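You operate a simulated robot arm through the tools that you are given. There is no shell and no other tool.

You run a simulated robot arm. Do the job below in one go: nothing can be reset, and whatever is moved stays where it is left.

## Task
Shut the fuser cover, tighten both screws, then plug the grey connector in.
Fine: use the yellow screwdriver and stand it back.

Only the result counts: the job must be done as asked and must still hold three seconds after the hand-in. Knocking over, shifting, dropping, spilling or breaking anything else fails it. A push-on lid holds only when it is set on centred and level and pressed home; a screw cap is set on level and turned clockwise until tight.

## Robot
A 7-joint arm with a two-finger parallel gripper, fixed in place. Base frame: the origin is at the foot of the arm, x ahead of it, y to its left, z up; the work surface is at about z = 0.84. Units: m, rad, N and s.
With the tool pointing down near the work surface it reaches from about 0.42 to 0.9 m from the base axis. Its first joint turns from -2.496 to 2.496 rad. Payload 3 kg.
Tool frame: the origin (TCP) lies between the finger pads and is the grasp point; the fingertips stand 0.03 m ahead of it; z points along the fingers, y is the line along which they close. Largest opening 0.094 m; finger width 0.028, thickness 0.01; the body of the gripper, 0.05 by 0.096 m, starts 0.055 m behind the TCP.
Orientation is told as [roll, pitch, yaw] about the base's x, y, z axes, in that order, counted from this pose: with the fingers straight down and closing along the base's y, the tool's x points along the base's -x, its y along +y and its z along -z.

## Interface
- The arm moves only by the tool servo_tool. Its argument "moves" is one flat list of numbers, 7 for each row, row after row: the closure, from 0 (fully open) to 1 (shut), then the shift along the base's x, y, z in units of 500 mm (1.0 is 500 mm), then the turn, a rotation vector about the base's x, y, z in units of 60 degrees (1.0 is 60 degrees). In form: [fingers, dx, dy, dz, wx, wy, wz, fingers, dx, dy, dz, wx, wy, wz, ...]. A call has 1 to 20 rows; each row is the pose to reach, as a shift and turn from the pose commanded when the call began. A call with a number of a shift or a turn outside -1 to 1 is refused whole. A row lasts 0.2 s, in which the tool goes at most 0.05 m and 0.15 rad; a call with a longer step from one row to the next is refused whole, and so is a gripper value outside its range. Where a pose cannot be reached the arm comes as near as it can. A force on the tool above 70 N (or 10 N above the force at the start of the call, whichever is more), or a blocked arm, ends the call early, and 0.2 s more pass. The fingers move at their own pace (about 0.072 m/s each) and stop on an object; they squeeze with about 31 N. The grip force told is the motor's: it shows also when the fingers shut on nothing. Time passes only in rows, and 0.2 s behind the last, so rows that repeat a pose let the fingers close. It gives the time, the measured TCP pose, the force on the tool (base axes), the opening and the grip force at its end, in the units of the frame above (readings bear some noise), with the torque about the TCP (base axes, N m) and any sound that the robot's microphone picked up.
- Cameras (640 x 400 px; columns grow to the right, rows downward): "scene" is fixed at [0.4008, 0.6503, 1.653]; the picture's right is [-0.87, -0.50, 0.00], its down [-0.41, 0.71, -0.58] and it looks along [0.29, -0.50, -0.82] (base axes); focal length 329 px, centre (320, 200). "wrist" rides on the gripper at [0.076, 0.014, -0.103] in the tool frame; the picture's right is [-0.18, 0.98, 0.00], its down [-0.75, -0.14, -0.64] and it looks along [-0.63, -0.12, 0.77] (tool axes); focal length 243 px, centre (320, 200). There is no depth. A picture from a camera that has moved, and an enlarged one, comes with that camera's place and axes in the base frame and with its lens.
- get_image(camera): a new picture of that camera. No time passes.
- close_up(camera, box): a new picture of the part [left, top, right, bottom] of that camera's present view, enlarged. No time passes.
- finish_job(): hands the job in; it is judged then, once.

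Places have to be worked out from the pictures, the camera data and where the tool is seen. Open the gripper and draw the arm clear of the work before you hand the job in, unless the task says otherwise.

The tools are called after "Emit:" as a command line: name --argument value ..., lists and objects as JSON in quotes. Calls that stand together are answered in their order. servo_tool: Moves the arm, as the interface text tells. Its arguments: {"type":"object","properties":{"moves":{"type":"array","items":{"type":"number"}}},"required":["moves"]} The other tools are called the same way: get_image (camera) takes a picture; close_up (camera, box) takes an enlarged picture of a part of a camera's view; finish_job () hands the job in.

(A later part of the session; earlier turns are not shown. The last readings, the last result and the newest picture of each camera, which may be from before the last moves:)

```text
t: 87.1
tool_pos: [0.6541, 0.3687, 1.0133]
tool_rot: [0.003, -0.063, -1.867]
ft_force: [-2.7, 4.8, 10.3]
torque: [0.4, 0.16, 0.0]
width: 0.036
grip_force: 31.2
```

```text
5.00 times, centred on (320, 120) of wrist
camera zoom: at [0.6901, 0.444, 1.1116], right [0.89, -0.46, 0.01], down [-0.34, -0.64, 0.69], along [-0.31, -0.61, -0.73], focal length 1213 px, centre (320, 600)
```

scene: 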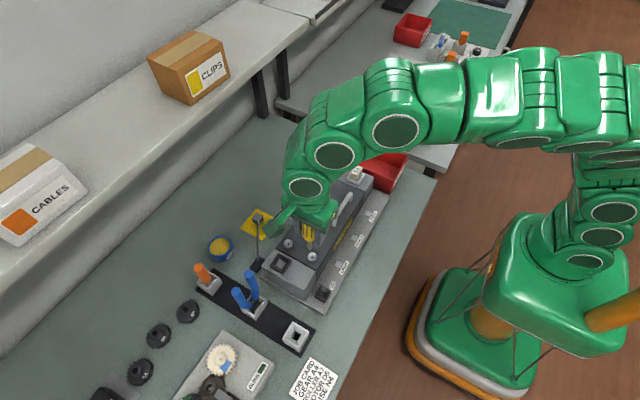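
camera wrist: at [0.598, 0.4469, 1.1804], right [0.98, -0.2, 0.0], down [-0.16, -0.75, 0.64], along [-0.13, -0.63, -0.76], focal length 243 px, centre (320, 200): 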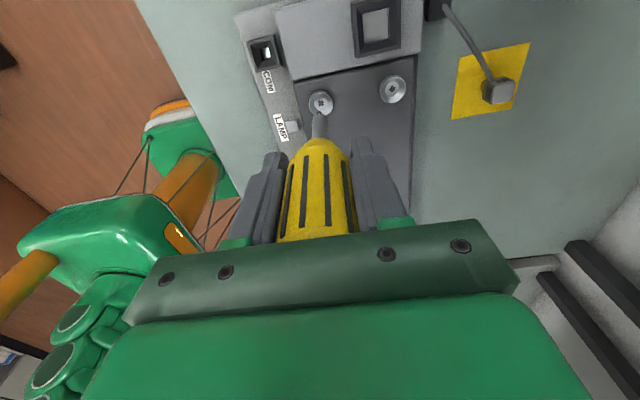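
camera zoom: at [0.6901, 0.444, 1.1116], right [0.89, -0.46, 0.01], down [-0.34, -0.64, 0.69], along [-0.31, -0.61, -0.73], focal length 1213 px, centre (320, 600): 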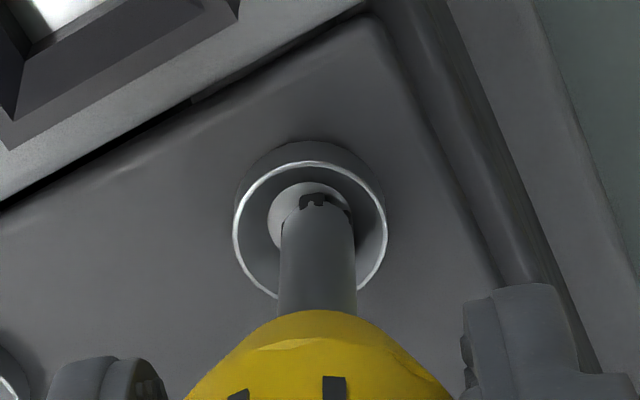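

Slight offset; I correct and turn on to about −2.35 rad (short of the wrist limit).

Emit:
servo_tool --moves '[1, -0.0014, 0.0008, 0, 0, 0, -0.08, 1, -0.001, 0.0004, -0.0004, 0, 0, -0.2, 1, -0.0006, -0.0002, -0.0006, 0, 0, -0.33, 1, -0.0002, -0.0008, -0.0006, 0, 0, -0.46]'

Emit:
close_up --camera "wrist" --box '[280, 80, 360, 160]'

```text
t: 88.1
tool_pos: [0.6529, 0.3673, 1.0122]
tool_rot: [0.0, -0.062, -2.348]
ft_force: [5.1, 4.8, 9.2]
torque: [0.34, -0.34, 0.04]
width: 0.0357
grip_force: 30.8
```

```text
5.00 times, centred on (320, 120) of wrist
camera zoom: at [0.7204, 0.4171, 1.1113], right [0.57, -0.82, 0.01], down [-0.6, -0.41, 0.69], along [-0.56, -0.4, -0.73], focal length 1213 px, centre (320, 600)
```

zoom: 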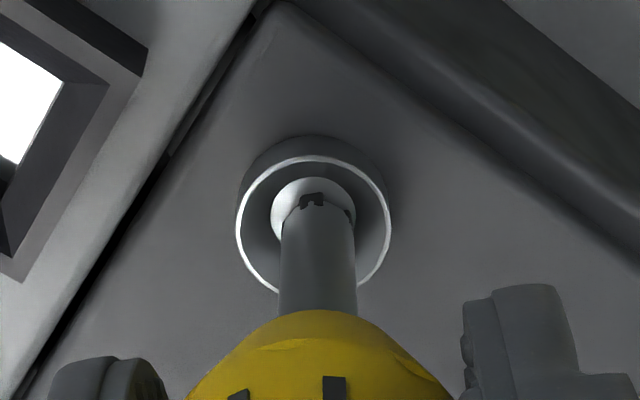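

A has turned about 5 rad with little resistance so far; I lift, check the slot and unwind to about +0.6 rad for another pass.

Emit:
servo_tool --moves '[1, 0, 0, 0.01, 0, 0, 0, 1, 0, 0, 0.03, 0, 0, 0, 1, 0, 0, 0.05, 0, 0, 0, 1, 0, 0, 0.05, 0, 0, 0]'

Emit:
close_up --camera "wrist" --box '[280, 70, 360, 150]'

Emit:
servo_tool --moves '[1, 0, 0, 0, 0, 0, 0.14, 1, 0, 0, 0, 0, 0, 0.28, 1, 0, 0, 0, 0, 0, 0.42, 1, 0, 0, 0, 0, 0, 0.56, 1, 0, 0, 0, 0, 0, 0.7, 1, 0, 0, 0, 0, 0, 0.84, 1, 0, 0, 0, 0, 0, 0.94]'

Emit:
servo_tool --moves '[1, 0, 0, 0, 0, 0, 0.14, 1, 0, 0, 0, 0, 0, 0.28, 1, 0, 0, 0, 0, 0, 0.42, 1, 0, 0, 0, 0, 0, 0.56, 1, 0, 0, 0, 0, 0, 0.7, 1, 0, 0, 0, 0, 0, 0.84, 1, 0, 0, 0, 0, 0, 0.94]'

Emit:
servo_tool --moves '[1, 0, 0, 0, 0, 0, 0.14, 1, -0.002, -0.001, 0, 0, 0, 0.28, 1, -0.004, -0.002, 0, 0, 0, 0.42, 1, -0.006, -0.003, 0, 0, 0, 0.56, 1, -0.0078, -0.0032, 0, 0, 0, 0.7, 1, -0.0078, -0.0032, 0, 0, 0, 0.84, 1, -0.0078, -0.0032, 0, 0, 0, 0.94]'

Emit:
close_up --camera "wrist" --box '[280, 70, 360, 150]'

Emit:
close_up --camera "scene" --box '[265, 210, 325, 270]'

```text
t: 89.1
tool_pos: [0.652, 0.3664, 1.0373]
tool_rot: [0.002, -0.063, -2.348]
ft_force: [-0.5, -1.0, -1.0]
torque: [-0.03, -0.01, 0.01]
width: 0.0357
grip_force: 31.4
```

```text
5.00 times, centred on (320, 110) of wrist
camera zoom: at [0.7189, 0.4163, 1.1359], right [0.57, -0.82, 0.01], down [-0.6, -0.41, 0.69], along [-0.56, -0.4, -0.73], focal length 1213 px, centre (320, 650)
```

zoom: 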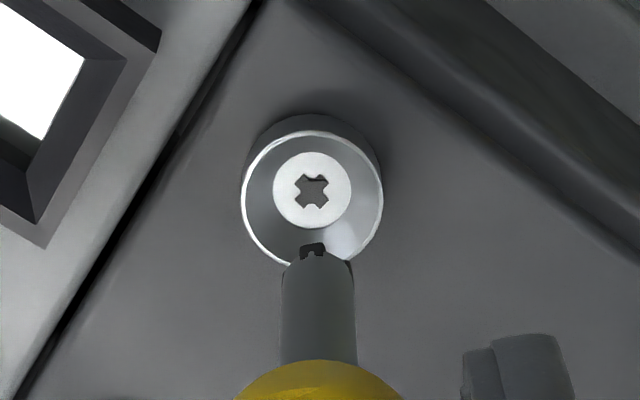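

```text
t: 90.7
tool_pos: [0.6558, 0.3678, 1.0371]
tool_rot: [0.001, -0.059, -1.358]
ft_force: [0.6, 0.6, -1.0]
torque: [0.02, 0.03, 0.02]
width: 0.0359
grip_force: 31.4
```

```text
t: 92.3
tool_pos: [0.6523, 0.3682, 1.037]
tool_rot: [0.003, -0.064, -0.375]
ft_force: [-0.2, 0.4, -0.5]
torque: [0.0, -0.01, -0.04]
width: 0.0356
grip_force: 30.8
```

```text
t: 93.9
tool_pos: [0.6488, 0.3663, 1.0379]
tool_rot: [0.002, -0.06, 0.61]
ft_force: [0.8, 0.7, -1.0]
torque: [0.01, 0.0, 0.02]
width: 0.0356
grip_force: 31.0
```

```text
5.00 times, centred on (320, 110) of wrist
camera zoom: at [0.5725, 0.3306, 1.1359], right [-0.41, 0.91, 0.01], down [0.67, 0.29, 0.69], along [0.62, 0.29, -0.73], focal length 1213 px, centre (320, 650)
```

zoom: 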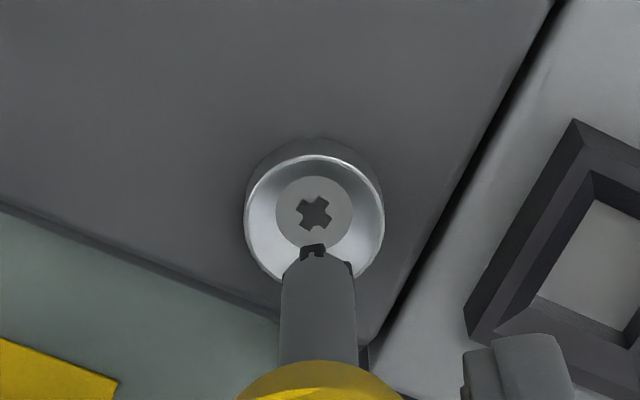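

```text
6.67 times, centred on (295, 240) of scene
camera zoom: at [0.4008, 0.6503, 1.653], right [-0.87, -0.5, 0.0], down [-0.41, 0.71, -0.58], along [0.29, -0.5, -0.82], focal length 2193 px, centre (487, -67)
```

zoom: 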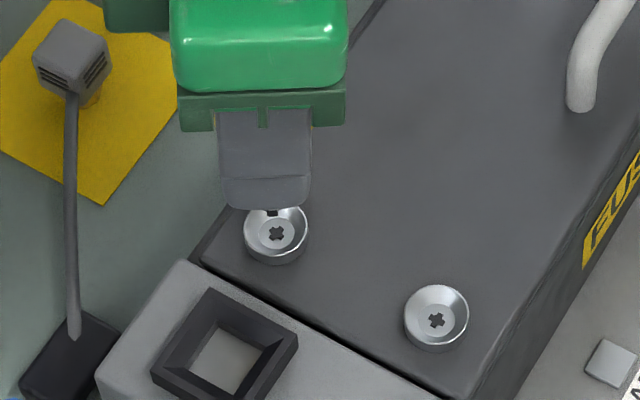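

A's slot has turned by roughly −20° (mod 90°) relative to B's, matching 5 rad of a full turn. The bit is centred; I lower again to contact.

Emit:
servo_tool --moves '[1, 0, 0.0006, -0.02, 0, 0, 0, 1, 0, 0.0006, -0.04, 0, 0, 0, 1, 0, 0.0006, -0.046, 0, 0, 0, 1, 0, 0.0006, -0.05, 0, 0, 0, 1, 0, 0.0006, -0.052, 0, 0, 0]'

Emit:
close_up --camera "wrist" --box '[280, 80, 360, 160]'

```text
t: 95.1
tool_pos: [0.6485, 0.3667, 1.0124]
tool_rot: [0.0, -0.067, 0.606]
ft_force: [3.3, -0.1, 21.5]
torque: [0.0, -0.25, -0.01]
width: 0.0355
grip_force: 30.8
```

```text
5.00 times, centred on (320, 120) of wrist
camera zoom: at [0.5723, 0.3315, 1.1105], right [-0.41, 0.91, 0.01], down [0.66, 0.29, 0.69], along [0.63, 0.29, -0.72], focal length 1213 px, centre (320, 600)
```

zoom: 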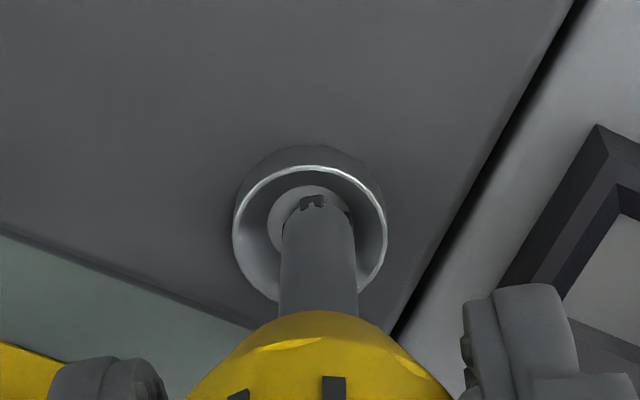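

Press is 21 N, nearly centred. I turn clockwise 58° with compensation and watch for rising torque.

Emit:
servo_tool --moves '[1, 0.0008, -0.0014, 0, 0, 0, -0.1, 1, 0.0008, -0.0008, 0, 0, 0, -0.24, 1, 0.001, -0.0001, 0, 0, 0, -0.38, 1, 0.0011, 0.0007, 0, 0, 0, -0.52, 1, 0.0013, 0.0015, 0, 0, 0, -0.66, 1, 0.0015, 0.0023, 0, 0, 0, -0.8, 1, 0.0018, 0.003, 0, 0, 0, -0.94]'

Emit:
close_up --camera "wrist" --box '[280, 80, 360, 160]'

```text
t: 96.7
tool_pos: [0.6491, 0.3683, 1.0116]
tool_rot: [0.001, -0.063, -0.38]
ft_force: [-8.2, 1.9, 20.6]
torque: [0.17, 0.65, 0.04]
width: 0.0358
grip_force: 31.1
```

```text
5.00 times, centred on (320, 120) of wrist
camera zoom: at [0.5783, 0.412, 1.1101], right [0.54, 0.84, 0.01], down [0.61, -0.4, 0.69], along [0.59, -0.36, -0.73], focal length 1213 px, centre (320, 600)
```

zoom: 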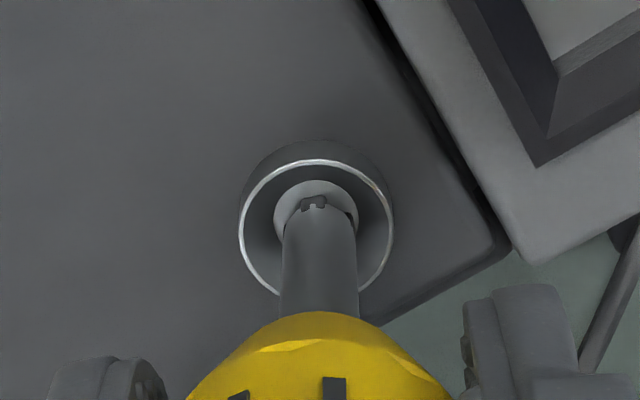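

Torque still low; x side force −8 N corrected by −1 mm. I turn another 55°.

Emit:
servo_tool --moves '[1, -0.0018, 0.0004, 0, 0, 0, -0.08, 1, -0.0014, 0.0008, 0, 0, 0, -0.22, 1, -0.0007, 0.0012, 0, 0, 0, -0.36, 1, 0.0001, 0.0015, -0.0004, 0, 0, -0.5, 1, 0.0009, 0.0018, -0.0004, 0, 0, -0.64, 1, 0.0016, 0.0021, -0.0004, 0, 0, -0.78, 1, 0.0024, 0.0024, -0.0004, 0, 0, -0.92]'

Emit:
close_up --camera "wrist" --box '[280, 80, 360, 160]'

```text
t: 98.3
tool_pos: [0.6513, 0.3696, 1.0115]
tool_rot: [0.0, -0.062, -1.345]
ft_force: [-1.9, -0.9, 25.9]
torque: [-0.05, 0.17, 0.31]
width: 0.0358
grip_force: 30.7
```

```text
5.00 times, centred on (320, 120) of wrist
camera zoom: at [0.6454, 0.4534, 1.1095], right [1.0, 0.04, 0.01], down [0.02, -0.73, 0.69], along [0.04, -0.69, -0.73], focal length 1213 px, centre (320, 600)
```

zoom: 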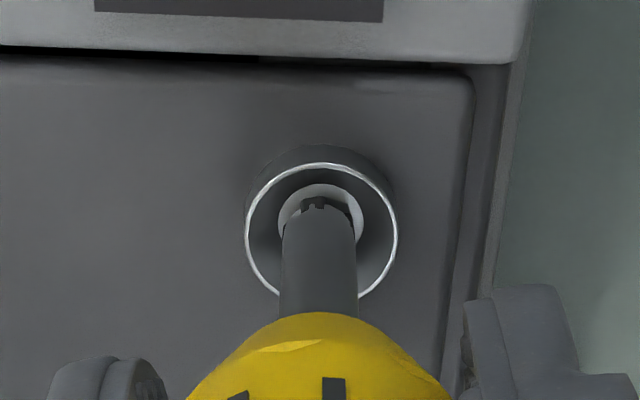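

Torque jumps to 0.31 N·m at 26 N press — A has reached its stop. I give it one firmer snug of about 25° with a bit more press.

Emit:
servo_tool --moves '[1, 0, 0, -0.001, 0, 0, 0, 1, 0.0006, 0, -0.002, 0, 0, -0.12, 1, 0.0014, 0, -0.002, 0, 0, -0.26, 1, 0.0022, 0, -0.002, 0, 0, -0.4]'

```text
t: 99.3
tool_pos: [0.6538, 0.3698, 1.0104]
tool_rot: [0.001, -0.059, -1.761]
ft_force: [-5.4, 5.0, 33.6]
torque: [0.34, 0.42, 0.43]
width: 0.0356
grip_force: 30.8
```

A is tight too (0.43 N·m at 34 N). I lift clear, unwind, and look at both screws.

Emit:
servo_tool --moves '[1, 0, 0, 0.01, 0, 0, 0, 1, 0, 0, 0.04, 0, 0, 0, 1, 0, 0, 0.1, 0, 0, 0.1, 1, 0, 0, 0.16, 0, 0, 0.24, 1, 0, 0, 0.2, 0, 0, 0.38, 1, 0, 0, 0.2, 0, 0, 0.52, 1, 0, 0, 0.2, 0, 0, 0.66, 1, 0, 0, 0.2, 0, 0, 0.8, 1, 0, 0, 0.2, 0, 0, 0.94]'

Emit:
servo_tool --moves '[1, 0, 0, 0, 0, 0, 0.14, 1, 0, 0, 0, 0, 0, 0.28, 1, 0, 0, 0, 0, 0, 0.42, 1, 0, 0, 0, 0, 0, 0.56, 1, 0, 0, 0, 0, 0, 0.7, 1, 0, 0, 0, 0, 0, 0.742]'

Emit:
get_image --camera "wrist"

Emit:
close_up --camera "scene" --box '[260, 195, 340, 275]'

```text
t: 101.3
tool_pos: [0.6532, 0.3696, 1.1122]
tool_rot: [0.0, -0.064, -0.773]
ft_force: [0.3, 0.1, -0.8]
torque: [0.02, -0.01, 0.02]
width: 0.0355
grip_force: 31.4
```

```text
t: 102.7
tool_pos: [0.6539, 0.3701, 1.1096]
tool_rot: [0.003, -0.06, 0.002]
ft_force: [-0.5, -0.3, -1.2]
torque: [0.01, 0.03, -0.04]
width: 0.0355
grip_force: 30.8
```

```text
taken
camera wrist: at [0.5695, 0.3845, 1.2078], right [0.18, 0.98, 0.01], down [0.71, -0.14, 0.69], along [0.68, -0.12, -0.73], focal length 243 px, centre (320, 200)
```

wrist: 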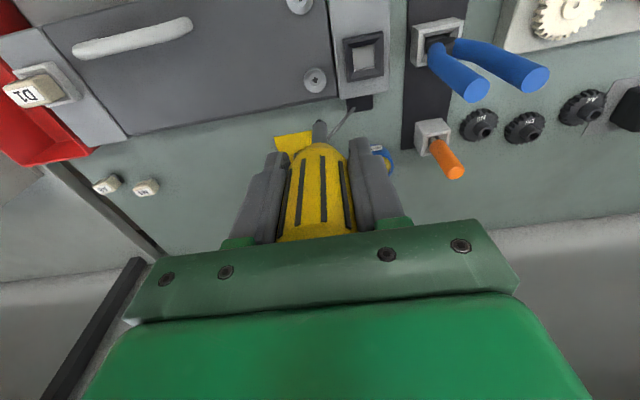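

```text
5.00 times, centred on (300, 235) of scene
camera zoom: at [0.4008, 0.6503, 1.653], right [-0.87, -0.5, 0.0], down [-0.41, 0.71, -0.58], along [0.29, -0.5, -0.82], focal length 1645 px, centre (420, 25)
```

zoom: 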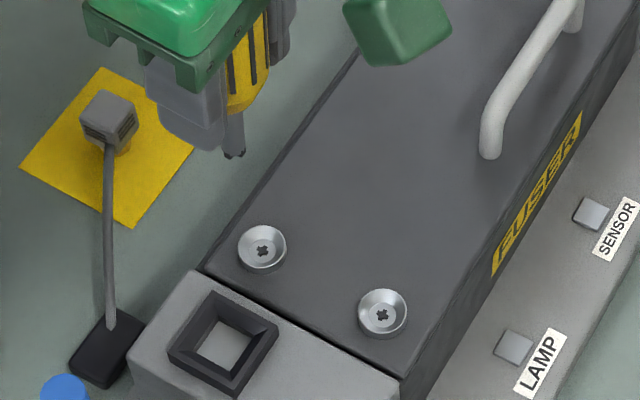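

Both slots show the same orientation again, consistent with both being driven one full turn to their stops. Now I carry the driver toward its holder at height, ahead of placing it.

Emit:
servo_tool --moves '[1, -0.05, 0.03, 0.02, 0, 0, 0, 1, -0.1, 0.08, 0.02, 0, 0, 0, 1, -0.15, 0.14, 0.02, 0, 0, 0, 1, -0.19, 0.2, 0.02, 0, 0, 0, 1, -0.22, 0.26, 0.02, 0, 0, 0, 1, -0.247, 0.315, 0.02, 0, 0, 0, 1, -0.247, 0.315, 0.0, 0, 0, 0]'

Emit:
get_image --camera "wrist"

Emit:
close_up --camera "wrist" --box '[260, 60, 380, 180]'

Emit:
close_up --camera "scene" --box '[250, 270, 340, 360]'

```text
t: 104.3
tool_pos: [0.5291, 0.5267, 1.1092]
tool_rot: [0.0, -0.063, 0.0]
ft_force: [-0.1, 1.6, -0.5]
torque: [-0.01, 0.02, 0.04]
width: 0.0357
grip_force: 30.7
```

```text
taken
camera wrist: at [0.4459, 0.5414, 1.2064], right [0.18, 0.98, 0.01], down [0.71, -0.14, 0.69], along [0.68, -0.12, -0.73], focal length 243 px, centre (320, 200)
```

wrist: 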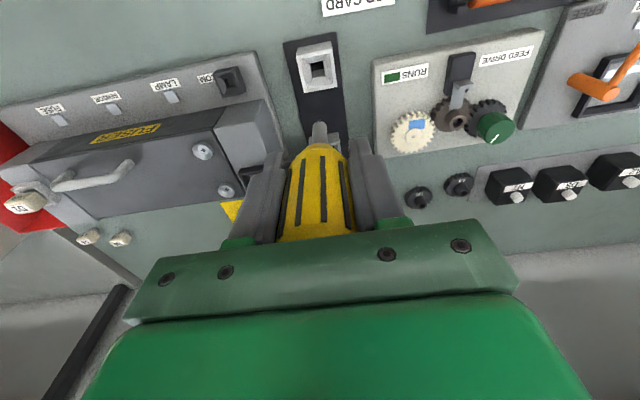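

```text
3.33 times, centred on (320, 120) of wrist
camera zoom: at [0.4459, 0.5414, 1.2064], right [0.18, 0.98, 0.01], down [0.71, -0.14, 0.69], along [0.68, -0.12, -0.73], focal length 809 px, centre (320, 467)
```

zoom: 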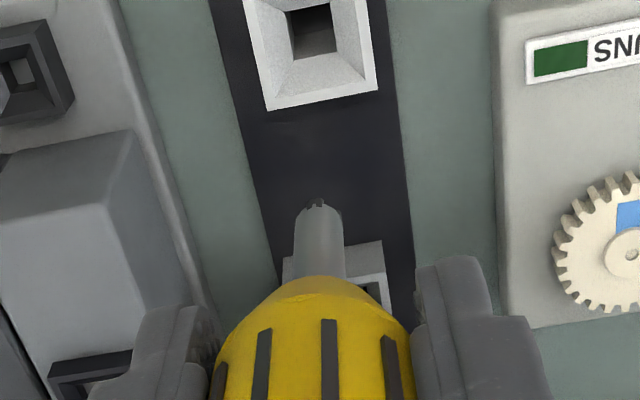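

```text
4.44 times, centred on (295, 315) of scene
camera zoom: at [0.4008, 0.6503, 1.653], right [-0.87, -0.5, 0.0], down [-0.41, 0.71, -0.58], along [0.29, -0.5, -0.82], focal length 1462 px, centre (431, -311)
```

zoom: 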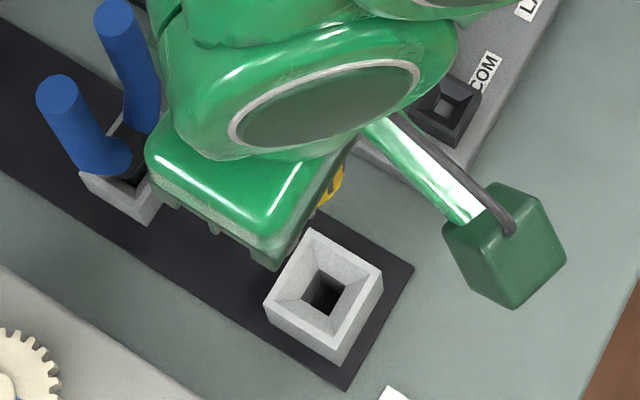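

The holder's hole appears near (0.536, 0.5255), and the tip is near (0.532, 0.5268). I shift (+3, −1) mm and descend until the tip is about 2 cm above the holder, then re-measure.

Emit:
servo_tool --moves '[1, 0.006, -0.002, -0.05, 0, 0, 0, 1, 0.006, -0.002, -0.12, 0, 0, 0, 1, 0.006, -0.002, -0.18, 0, 0, 0, 1, 0.006, -0.002, -0.22, 0, 0, 0, 1, 0.006, -0.002, -0.22, 0, 0, 0]'

Emit:
close_up --camera "wrist" --box '[260, 60, 380, 180]'

Emit:
close_up --camera "scene" --box '[250, 270, 340, 360]'

```text
t: 105.5
tool_pos: [0.5327, 0.5241, 0.9992]
tool_rot: [0.0, -0.061, -0.001]
ft_force: [-0.7, -0.5, -0.8]
torque: [0.01, 0.05, 0.0]
width: 0.0358
grip_force: 31.0
```

```text
3.33 times, centred on (320, 120) of wrist
camera zoom: at [0.4495, 0.5396, 1.098], right [0.18, 0.98, 0.01], down [0.71, -0.14, 0.69], along [0.68, -0.12, -0.73], focal length 809 px, centre (320, 467)
```

zoom: 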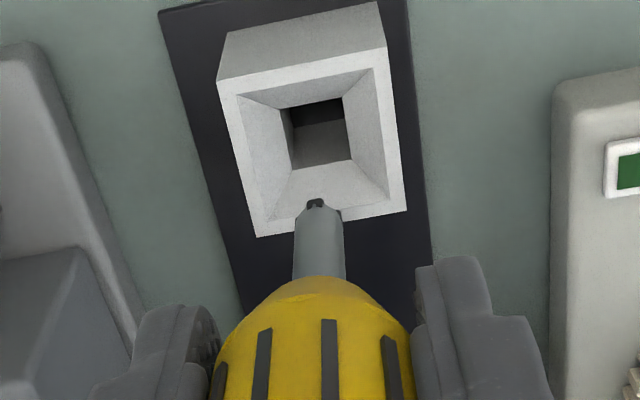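

```text
4.44 times, centred on (295, 315) of scene
camera zoom: at [0.4008, 0.6503, 1.653], right [-0.87, -0.5, 0.0], down [-0.41, 0.71, -0.58], along [0.29, -0.5, -0.82], focal length 1462 px, centre (431, -311)
```

zoom: 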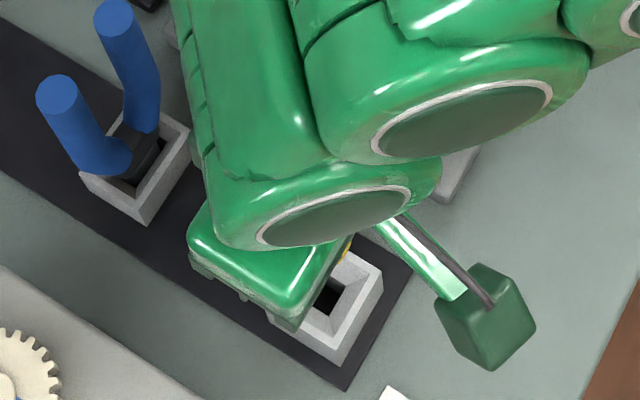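

Re-measuring with the rim square, the holder's centre is about (0.533, 0.526) with rim z ≈ 0.89, so the tip is now ~4 mm too far in +x. I straighten the residual 1.6° tilt and shift accordingly, then view again.

Emit:
servo_tool --moves '[1, -0.0015, 0, 0, 0, 0.014, 0, 1, -0.003, 0, 0, 0, 0.027, 0, 1, -0.003, 0, -0.015, 0, 0.027, 0, 1, -0.003, 0, -0.02, 0, 0.027, 0, 1, -0.003, 0, -0.02, 0, 0.027, 0]'

Emit:
close_up --camera "wrist" --box '[260, 60, 380, 180]'

Emit:
close_up --camera "scene" --box '[280, 310, 330, 360]'

```text
t: 106.7
tool_pos: [0.53, 0.5261, 0.9888]
tool_rot: [0.001, -0.034, 0.0]
ft_force: [-0.3, -0.1, -0.9]
torque: [0.03, 0.0, 0.03]
width: 0.0355
grip_force: 31.4
```

```text
3.33 times, centred on (320, 120) of wrist
camera zoom: at [0.4497, 0.5408, 1.0896], right [0.18, 0.98, 0.01], down [0.73, -0.14, 0.67], along [0.66, -0.12, -0.75], focal length 809 px, centre (320, 467)
```

zoom: 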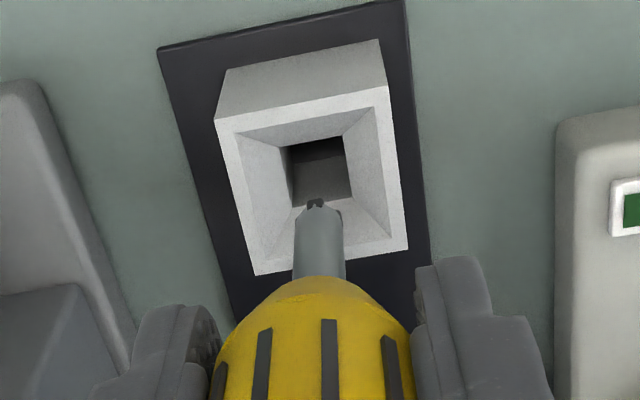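

```text
8.00 times, centred on (305, 335) of scene
camera zoom: at [0.4008, 0.6503, 1.653], right [-0.87, -0.5, 0.0], down [-0.41, 0.71, -0.58], along [0.29, -0.5, -0.82], focal length 2631 px, centre (440, -880)
```

zoom: 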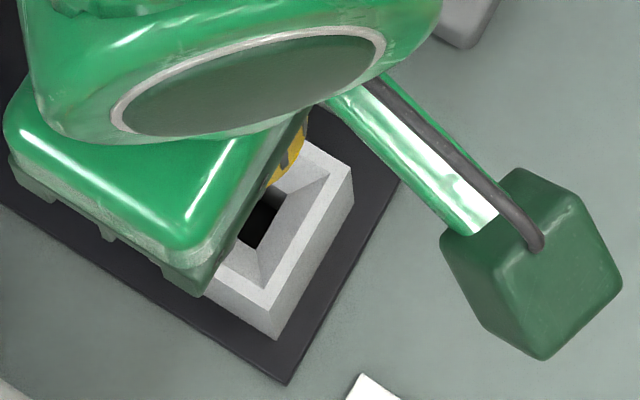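

The tip is now lined up with rim and hole within about 1 mm. I descend in steps into the holder, watching forces.

Emit:
servo_tool --moves '[1, 0, 0, -0.012, 0, 0, 0, 1, 0, 0, -0.024, 0, 0, 0, 1, 0, 0, -0.036, 0, 0, 0, 1, 0, 0, -0.044, 0, 0, 0]'

Emit:
close_up --camera "wrist" --box '[260, 60, 380, 180]'

Emit:
close_up --camera "scene" --box '[280, 310, 330, 360]'

```text
t: 107.7
tool_pos: [0.5305, 0.5262, 0.9674]
tool_rot: [0.002, -0.034, 0.003]
ft_force: [-0.7, -0.5, -1.4]
torque: [-0.02, -0.03, -0.03]
width: 0.0357
grip_force: 31.7
```

```text
3.33 times, centred on (320, 120) of wrist
camera zoom: at [0.451, 0.54, 1.0682], right [0.18, 0.98, 0.01], down [0.73, -0.14, 0.67], along [0.66, -0.12, -0.75], focal length 809 px, centre (320, 467)
```

zoom: 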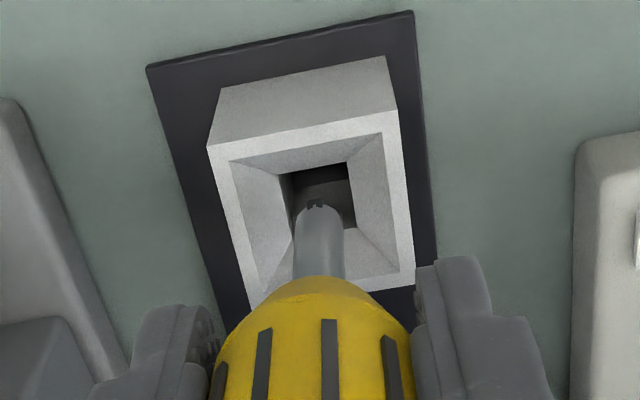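

```text
8.00 times, centred on (305, 335) of scene
camera zoom: at [0.4008, 0.6503, 1.653], right [-0.87, -0.5, 0.0], down [-0.41, 0.71, -0.58], along [0.29, -0.5, -0.82], focal length 2631 px, centre (440, -880)
```

zoom: 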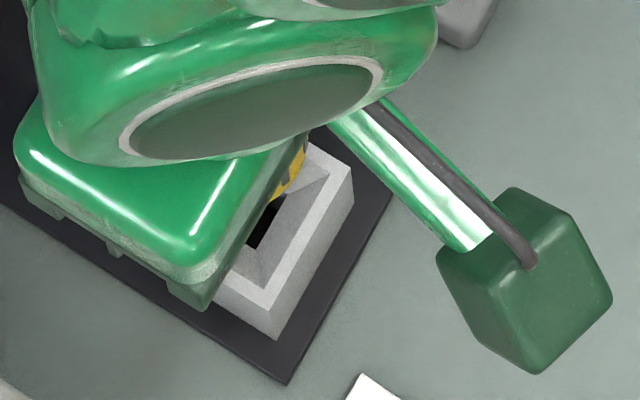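

The tip is in the funnel, over the hole, with no contact. I continue down in 5 mm steps.

Emit:
servo_tool --moves '[1, 0, 0, -0.01, 0, 0, 0, 1, 0, 0, -0.02, 0, 0, 0, 1, 0, 0, -0.03, 0, 0, 0, 1, 0, 0, -0.04, 0, 0, 0]'

Emit:
close_up --camera "wrist" --box '[260, 60, 380, 180]'

```text
t: 108.7
tool_pos: [0.5315, 0.528, 0.9481]
tool_rot: [0.002, -0.034, 0.001]
ft_force: [0.2, 0.5, -1.0]
torque: [-0.01, 0.02, 0.0]
width: 0.0356
grip_force: 30.9
```

```text
3.33 times, centred on (320, 120) of wrist
camera zoom: at [0.4507, 0.5409, 1.0489], right [0.18, 0.98, 0.01], down [0.73, -0.14, 0.67], along [0.66, -0.12, -0.74], focal length 809 px, centre (320, 467)
```

zoom: 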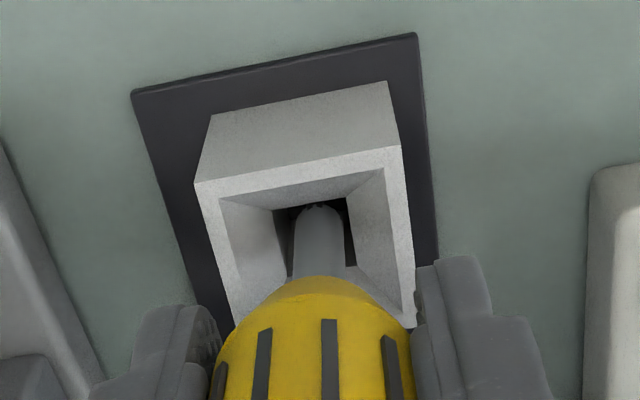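

The shaft is entering the hole freely. I lower further in small steps until it bottoms.

Emit:
servo_tool --moves '[1, 0, 0, -0.008, 0, 0, 0, 1, 0, 0, -0.016, 0, 0, 0, 1, 0, 0, -0.024, 0, 0, 0]'

```text
t: 109.5
tool_pos: [0.5313, 0.5262, 0.936]
tool_rot: [0.0, -0.033, 0.001]
ft_force: [-0.2, 0.2, -0.9]
torque: [-0.03, 0.0, 0.0]
width: 0.0355
grip_force: 31.1
```

Emit:
servo_tool --moves '[1, 0, 0, -0.004, 0, 0, 0, 1, 0, 0, -0.008, 0, 0, 0, 1, 0, 0, -0.011, 0, 0, 0]'

Emit:
close_up --camera "wrist" --box '[240, 40, 400, 200]'

```text
t: 110.3
tool_pos: [0.5305, 0.5262, 0.931]
tool_rot: [0.001, -0.032, 0.001]
ft_force: [-0.1, -1.1, -1.8]
torque: [-0.04, 0.03, -0.03]
width: 0.0359
grip_force: 31.5
```

```text
2.50 times, centred on (320, 120) of wrist
camera zoom: at [0.4504, 0.541, 1.0312], right [0.18, 0.98, 0.01], down [0.73, -0.14, 0.67], along [0.66, -0.12, -0.75], focal length 606 px, centre (320, 400)
```

zoom: 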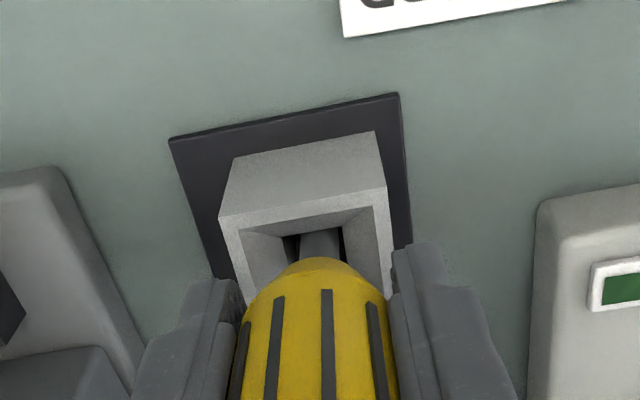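

Still free. I go down by 2 mm steps more, keeping the fingertips above the rim.

Emit:
servo_tool --moves '[1, 0, 0, -0.003, 0, 0, 0, 1, 0, 0, -0.006, 0, 0, 0]'

```text
t: 110.9
tool_pos: [0.5294, 0.525, 0.9276]
tool_rot: [0.0, -0.032, 0.002]
ft_force: [0.3, 0.3, -0.8]
torque: [0.0, -0.04, 0.02]
width: 0.036
grip_force: 31.1
```

Emit:
servo_tool --moves '[1, 0, 0, -0.002, 0, 0, 0, 1, 0, 0, -0.005, 0, 0, 0]'

Emit:
close_up --camera "wrist" --box '[240, 40, 400, 200]'

```text
t: 111.5
tool_pos: [0.5309, 0.5247, 0.9243]
tool_rot: [-0.001, -0.034, 0.002]
ft_force: [-0.2, 0.3, -1.0]
torque: [0.0, 0.01, 0.01]
width: 0.0358
grip_force: 30.8
```

```text
2.50 times, centred on (320, 120) of wrist
camera zoom: at [0.4507, 0.54, 1.0255], right [0.18, 0.98, 0.01], down [0.73, -0.14, 0.67], along [0.66, -0.12, -0.75], focal length 606 px, centre (320, 400)
```

zoom: 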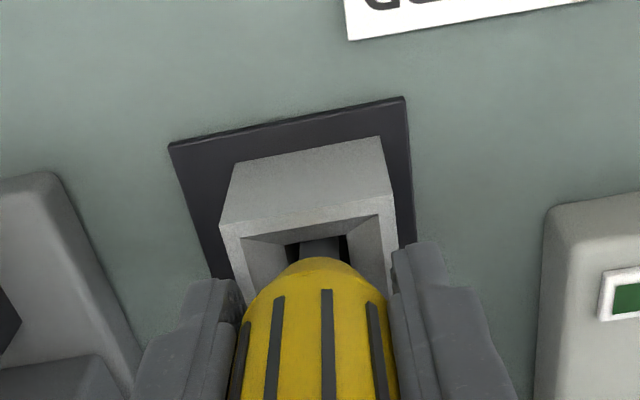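

Fingertips are close to the rim. I go 1.5 mm lower and then open the gripper to let the driver settle.

Emit:
servo_tool --moves '[1, 0, 0, -0.002, 0, 0, 0, 1, 0, 0, -0.003, 0, 0, 0, 1, 0, 0, -0.003, 0, 0, 0]'

```text
t: 112.3
tool_pos: [0.531, 0.525, 0.924]
tool_rot: [0.001, -0.034, 0.002]
ft_force: [-0.2, 0.9, -1.1]
torque: [0.01, 0.01, -0.03]
width: 0.0357
grip_force: 30.9
```

No contact force. I open the fingers gradually so the driver settles upright.

Emit:
servo_tool --moves '[0.6, 0, 0, 0, 0, 0, 0, 0.57, 0, 0, 0, 0, 0, 0, 0.53, 0, 0, 0, 0, 0, 0, 0.48, 0, 0, 0, 0, 0, 0, 0.42, 0, 0, 0, 0, 0, 0]'

Emit:
close_up --camera "wrist" --box '[240, 40, 400, 200]'

Emit:
close_up --camera "scene" --box '[270, 300, 330, 360]'

```text
t: 113.5
tool_pos: [0.5313, 0.5241, 0.9251]
tool_rot: [0.004, -0.034, 0.0]
ft_force: [-0.8, -0.4, 0.3]
torque: [-0.03, 0.01, 0.0]
width: 0.0545
grip_force: 0.0
```

```text
2.50 times, centred on (320, 120) of wrist
camera zoom: at [0.4504, 0.5397, 1.0245], right [0.18, 0.98, 0.01], down [0.73, -0.14, 0.67], along [0.66, -0.12, -0.75], focal length 606 px, centre (320, 400)
```

zoom: 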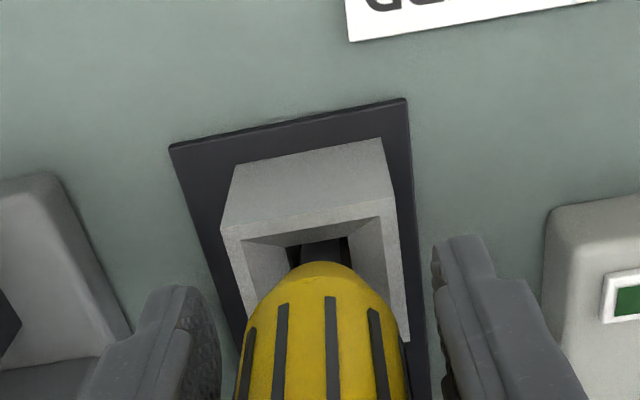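

```text
6.67 times, centred on (300, 330) of scene
camera zoom: at [0.4008, 0.6503, 1.653], right [-0.87, -0.5, 0.0], down [-0.41, 0.71, -0.58], along [0.29, -0.5, -0.82], focal length 2193 px, centre (453, -667)
```

zoom: 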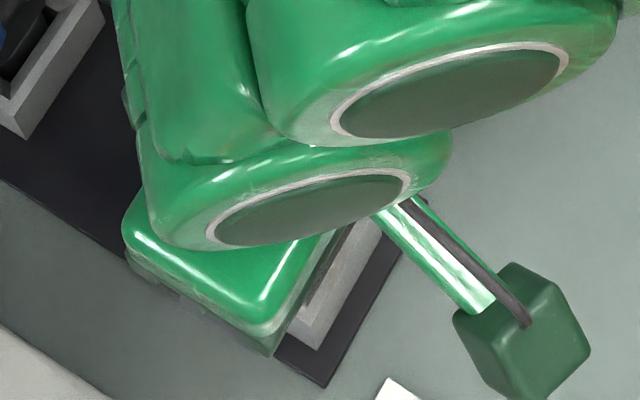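

The driver stands in its holder. I open fully and retreat straight up.

Emit:
servo_tool --moves '[0.2, 0, 0, 0, 0, 0, 0, 0, 0, 0, 0, 0, 0, 0, 0, 0, 0, 0.02, 0, 0, 0, 0, 0, 0, 0.07, 0, 0, 0, 0, 0, 0, 0.15, 0, 0, 0, 0, 0, 0, 0.23, 0, 0, 0, 0, 0, 0, 0.3, 0, 0, 0]'

Emit:
get_image --camera "wrist"

Emit:
get_image --camera "scene"

```text
t: 115.1
tool_pos: [0.5262, 0.5268, 1.072]
tool_rot: [0.002, -0.034, 0.003]
ft_force: [-0.2, 0.3, 0.4]
torque: [0.02, 0.0, 0.02]
width: 0.0938
grip_force: 0.1
```

```text
taken
camera wrist: at [0.4469, 0.5414, 1.1728], right [0.18, 0.98, 0.01], down [0.73, -0.14, 0.67], along [0.66, -0.12, -0.75], focal length 243 px, centre (320, 200)
```

wrist: 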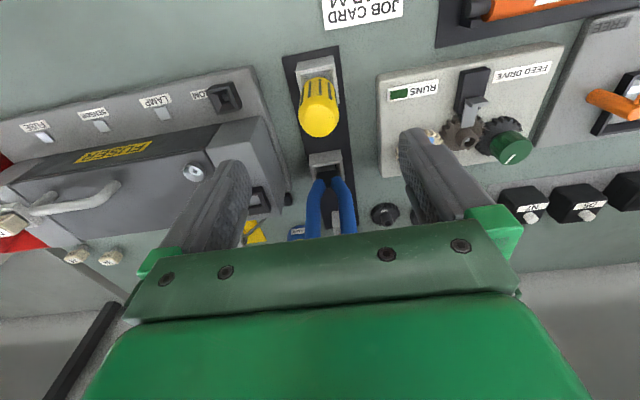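

```text
taken
```

scene: 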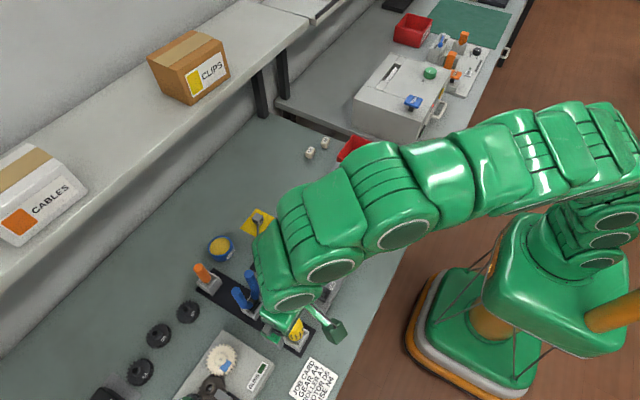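

The driver is back in place. Now the plug: I level the tool and move (high) toward it for a close look.

Emit:
servo_tool --moves '[0, 0, -0.02, 0.06, 0, 0.0325, 0, 0, 0.04, -0.09, 0.08, 0, 0.0325, 0, 0, 0.09, -0.16, 0.08, 0, 0.0325, 0, 0, 0.15, -0.22, 0.08, 0, 0.0325, 0, 0, 0.21, -0.28, 0.08, 0, 0.0325, 0, 0, 0.27, -0.335, 0.06, 0, 0.0325, 0, 0, 0.33, -0.39, 0.03, 0, 0.0325, 0, 0, 0.348, -0.394, 0, 0, 0.0325, 0]'

Emit:
get_image --camera "wrist"

Emit:
close_up --camera "wrist" --box '[270, 100, 390, 200]'

Emit:
close_up --camera "scene" --box '[270, 300, 330, 360]'

```text
t: 116.9
tool_pos: [0.7046, 0.3272, 1.0744]
tool_rot: [0.0, 0.001, 0.003]
ft_force: [-0.2, 0.4, -0.1]
torque: [-0.01, 0.02, -0.01]
width: 0.0939
grip_force: 0.0
```

```text
taken
camera wrist: at [0.6274, 0.3415, 1.1775], right [0.18, 0.98, 0.0], down [0.75, -0.14, 0.64], along [0.63, -0.12, -0.77], focal length 243 px, centre (320, 200)
```

wrist: 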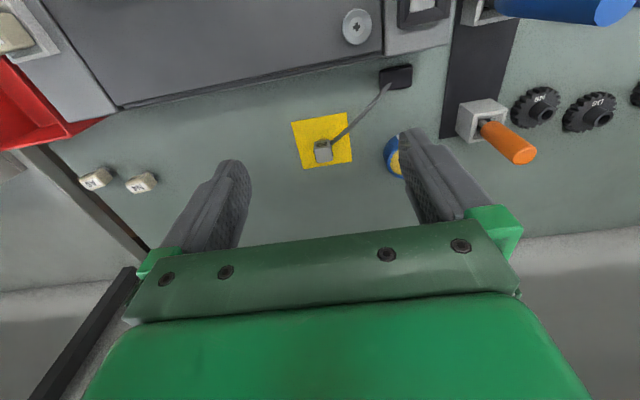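

```text
4.00 times, centred on (330, 150) of wrist
camera zoom: at [0.6274, 0.3415, 1.1775], right [0.18, 0.98, 0.0], down [0.75, -0.14, 0.64], along [0.63, -0.12, -0.77], focal length 970 px, centre (280, 400)
```

zoom: 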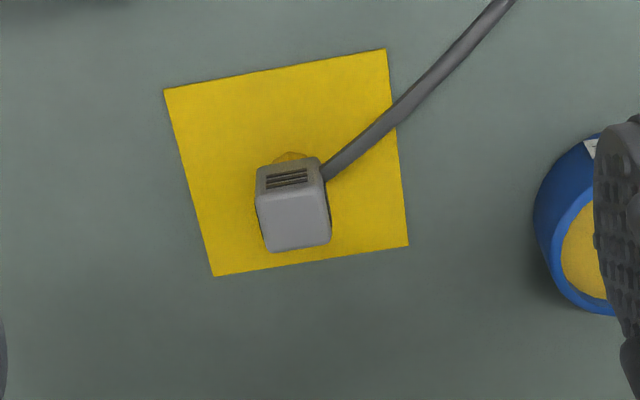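

```text
6.67 times, centred on (300, 330) of scene
camera zoom: at [0.4008, 0.6503, 1.653], right [-0.87, -0.5, 0.0], down [-0.41, 0.71, -0.58], along [0.29, -0.5, -0.82], focal length 2193 px, centre (453, -667)
```

zoom: 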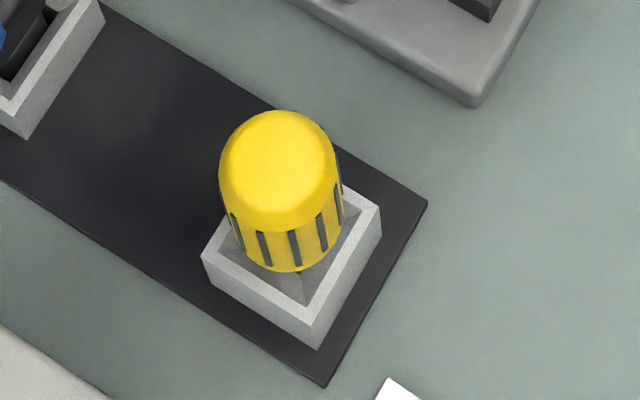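

The driver stands just as it did before. The plug is an axis-aligned body about 23×24 mm (x 0.783–0.807, y 0.304–0.328, z ≈ 0.852–0.873) on a yellowish plug foot, with the cord leaving at its −x/+y low corner. I will grip it along x (yaw +90°) to keep clear of the cord; first I rotate while still high.

Emit:
servo_tool --moves '[0, 0, 0, 0, 0, 0, 0.13, 0, 0, 0, 0, 0, 0, 0.26, 0, 0, 0, -0.02, 0, 0, 0.39, 0, 0, 0, -0.04, 0, 0, 0.52, 0, 0.02, 0, -0.06, 0, 0, 0.65, 0, 0.04, 0, -0.06, 0, 0, 0.749]'

Emit:
servo_tool --moves '[0, 0.02, 0, 0, 0, 0, 0.13, 0, 0.05, 0, 0, 0, 0, 0.26, 0, 0.08, -0.005, 0, 0, 0, 0.39, 0, 0.11, -0.01, 0, 0, 0, 0.52, 0, 0.13, -0.015, 0, 0, 0, 0.65, 0, 0.142, -0.024, 0, 0, 0, 0.748, 0, 0.142, -0.024, 0, 0, 0, 0.748]'

Emit:
get_image --camera "wrist"

Emit:
get_image --camera "scene"

```text
t: 118.3
tool_pos: [0.7244, 0.3287, 1.0454]
tool_rot: [0.002, -0.001, 0.787]
ft_force: [-0.2, 0.5, 0.2]
torque: [0.03, -0.03, -0.02]
width: 0.0941
grip_force: 0.1
```

```text
t: 119.9
tool_pos: [0.7949, 0.3159, 1.0439]
tool_rot: [0.002, 0.002, 1.568]
ft_force: [0.5, -0.2, -0.8]
torque: [0.0, 0.01, 0.0]
width: 0.0938
grip_force: 0.0
```

```text
taken
camera wrist: at [0.7799, 0.2406, 1.1473], right [-0.98, 0.19, 0.0], down [0.14, 0.75, 0.64], along [0.12, 0.63, -0.77], focal length 243 px, centre (320, 200)
```

wrist: 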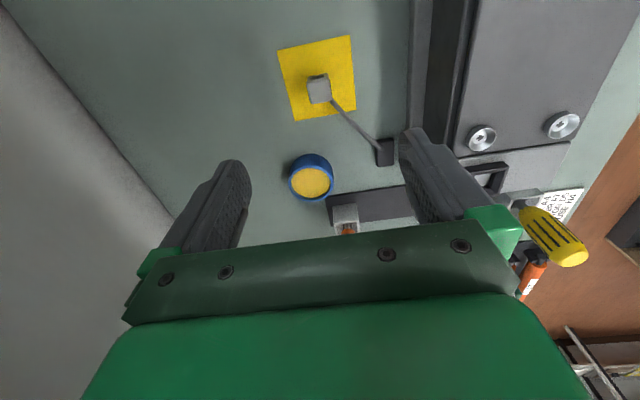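

```text
taken
```

scene: 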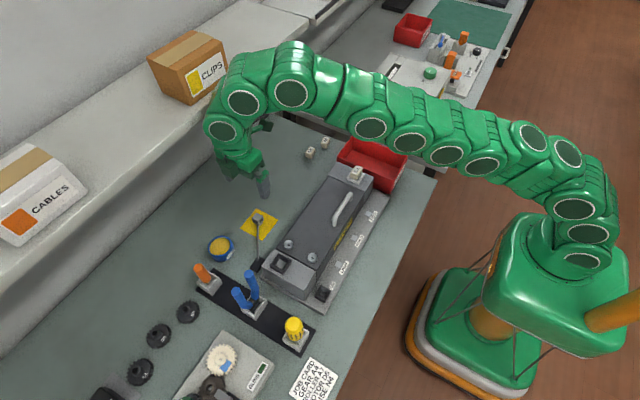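

I'm above the plug at (0.795, 0.316). I zoom in to refine its centre.

Emit:
close_up --camera "wrist" --box '[290, 60, 370, 130]'

Emit:
close_up --camera "scene" --box '[240, 200, 280, 240]'

Emit:
close_up --camera "wrist" --box '[440, 100, 600, 220]'

```text
5.71 times, centred on (330, 95) of wrist
camera zoom: at [0.7799, 0.2406, 1.1473], right [-0.98, 0.19, 0.0], down [0.14, 0.75, 0.64], along [0.12, 0.63, -0.77], focal length 1386 px, centre (263, 800)
```

zoom: 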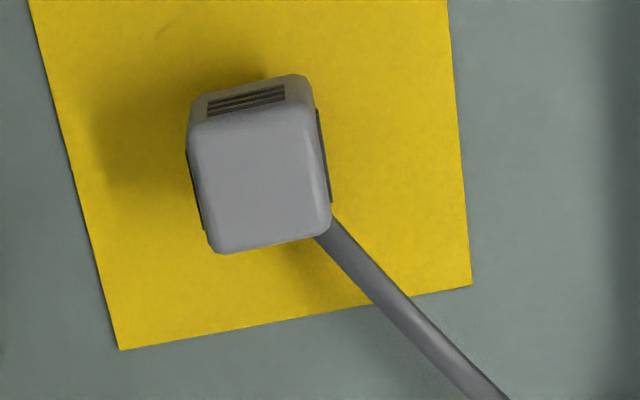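

```text
10.00 times, centred on (260, 220) of scene
camera zoom: at [0.4008, 0.6503, 1.653], right [-0.87, -0.5, 0.0], down [-0.41, 0.71, -0.58], along [0.29, -0.5, -0.82], focal length 3289 px, centre (920, 0)
```

zoom: 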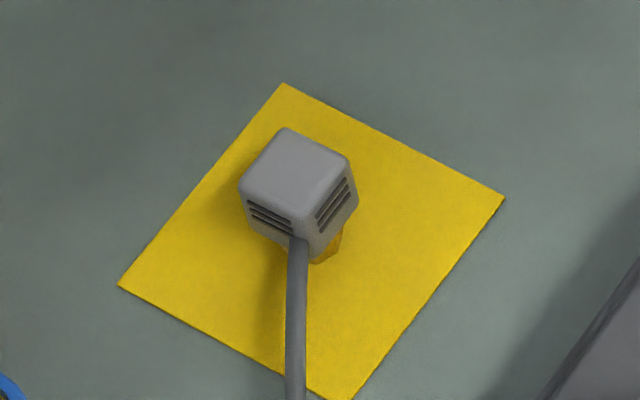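

```text
3.33 times, centred on (520, 160) of wrist
camera zoom: at [0.7799, 0.2406, 1.1473], right [-0.98, 0.19, 0.0], down [0.14, 0.75, 0.64], along [0.12, 0.63, -0.77], focal length 809 px, centre (-347, 333)
```

zoom: 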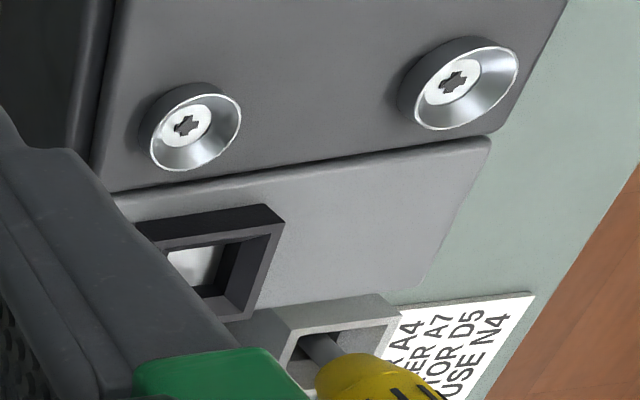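

The plug's centre is (0.7945, 0.3165). I lower with open fingers to TCP z ≈ 0.889, shifted 3 mm toward −y to keep the −x finger clear of the cord.

Emit:
servo_tool --moves '[0, -0.001, -0.005, -0.07, 0, 0, 0, 0, -0.001, -0.005, -0.14, 0, 0, 0, 0, -0.001, -0.005, -0.21, 0, 0, 0, 0, -0.001, -0.005, -0.26, 0, 0, 0, 0, -0.001, -0.005, -0.29, 0, 0, 0, 0, -0.001, -0.005, -0.306, 0, 0, 0]'

Emit:
get_image --camera "wrist"

Emit:
close_up --camera "scene" --box '[220, 180, 300, 260]'

```text
t: 121.3
tool_pos: [0.7953, 0.3157, 0.8887]
tool_rot: [0.002, 0.001, 1.569]
ft_force: [0.5, 0.2, -0.4]
torque: [-0.02, 0.0, 0.02]
width: 0.094
grip_force: 0.0
```

```text
taken
camera wrist: at [0.7811, 0.2399, 0.9927], right [-0.98, 0.19, 0.0], down [0.14, 0.75, 0.64], along [0.12, 0.63, -0.77], focal length 243 px, centre (320, 200)
```

wrist: 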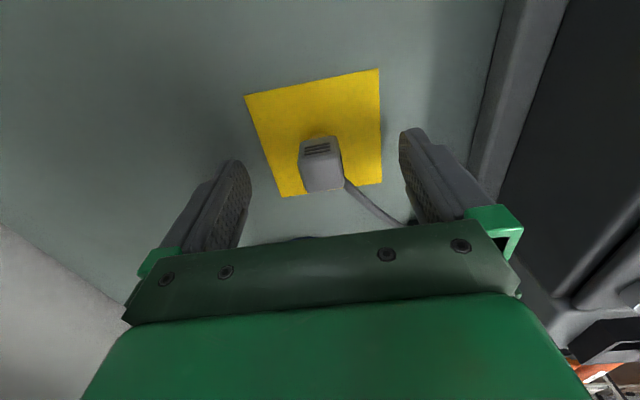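

```text
5.00 times, centred on (260, 220) of scene
camera zoom: at [0.4008, 0.6503, 1.653], right [-0.87, -0.5, 0.0], down [-0.41, 0.71, -0.58], along [0.29, -0.5, -0.82], focal length 1645 px, centre (620, 100)
```

zoom: 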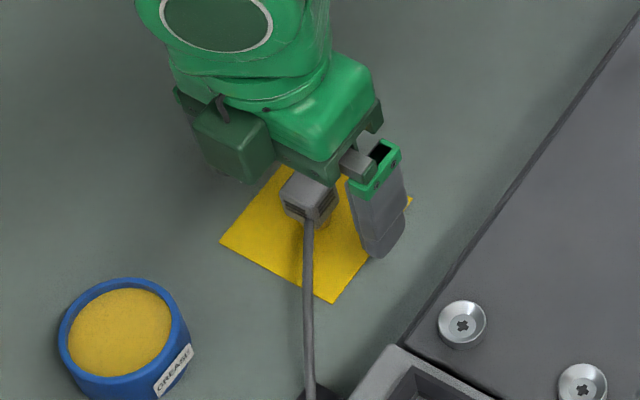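

The plug is between the fingers and the cord leaves just outside the −x finger. I shift 2 mm more to −y and close on the plug.

Emit:
servo_tool --moves '[0, 0, -0.004, 0, 0, 0, 0, 0.4, 0, -0.004, 0, 0, 0, 0, 0.7, 0, -0.004, 0, 0, 0, 0, 1, 0, -0.004, 0, 0, 0, 0, 1, 0, -0.004, 0, 0, 0, 0, 1, 0, -0.004, 0, 0, 0, 0, 1, 0, -0.004, 0, 0, 0, 0]'

Emit:
close_up --camera "wrist" --box '[260, 100, 420, 220]'

Emit:
close_up --camera "scene" --box '[230, 190, 290, 250]'

```text
t: 122.9
tool_pos: [0.7956, 0.3131, 0.891]
tool_rot: [0.002, -0.001, 1.57]
ft_force: [0.1, 0.1, 0.9]
torque: [0.07, -0.05, 0.0]
width: 0.0225
grip_force: 30.8
```

```text
3.33 times, centred on (340, 160) of wrist
camera zoom: at [0.7806, 0.2375, 0.9938], right [-0.98, 0.19, 0.0], down [0.14, 0.75, 0.64], along [0.12, 0.63, -0.77], focal length 809 px, centre (253, 333)
```

zoom: 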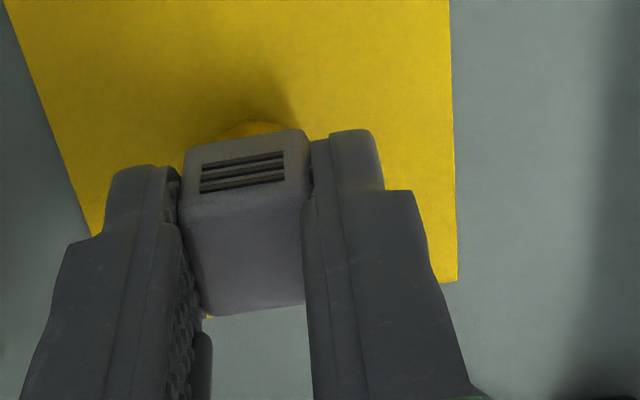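

```text
6.67 times, centred on (260, 220) of scene
camera zoom: at [0.4008, 0.6503, 1.653], right [-0.87, -0.5, 0.0], down [-0.41, 0.71, -0.58], along [0.29, -0.5, -0.82], focal length 2193 px, centre (720, 67)
```

zoom: 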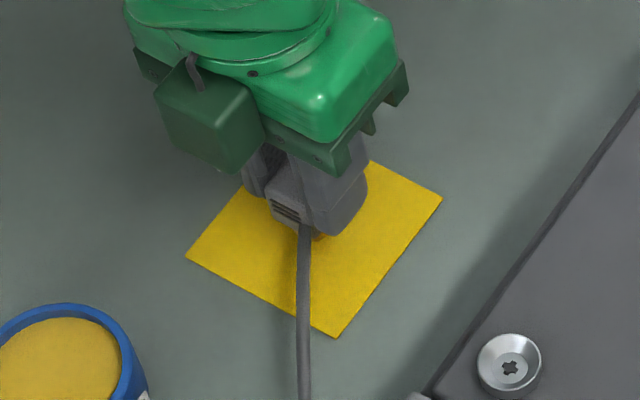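

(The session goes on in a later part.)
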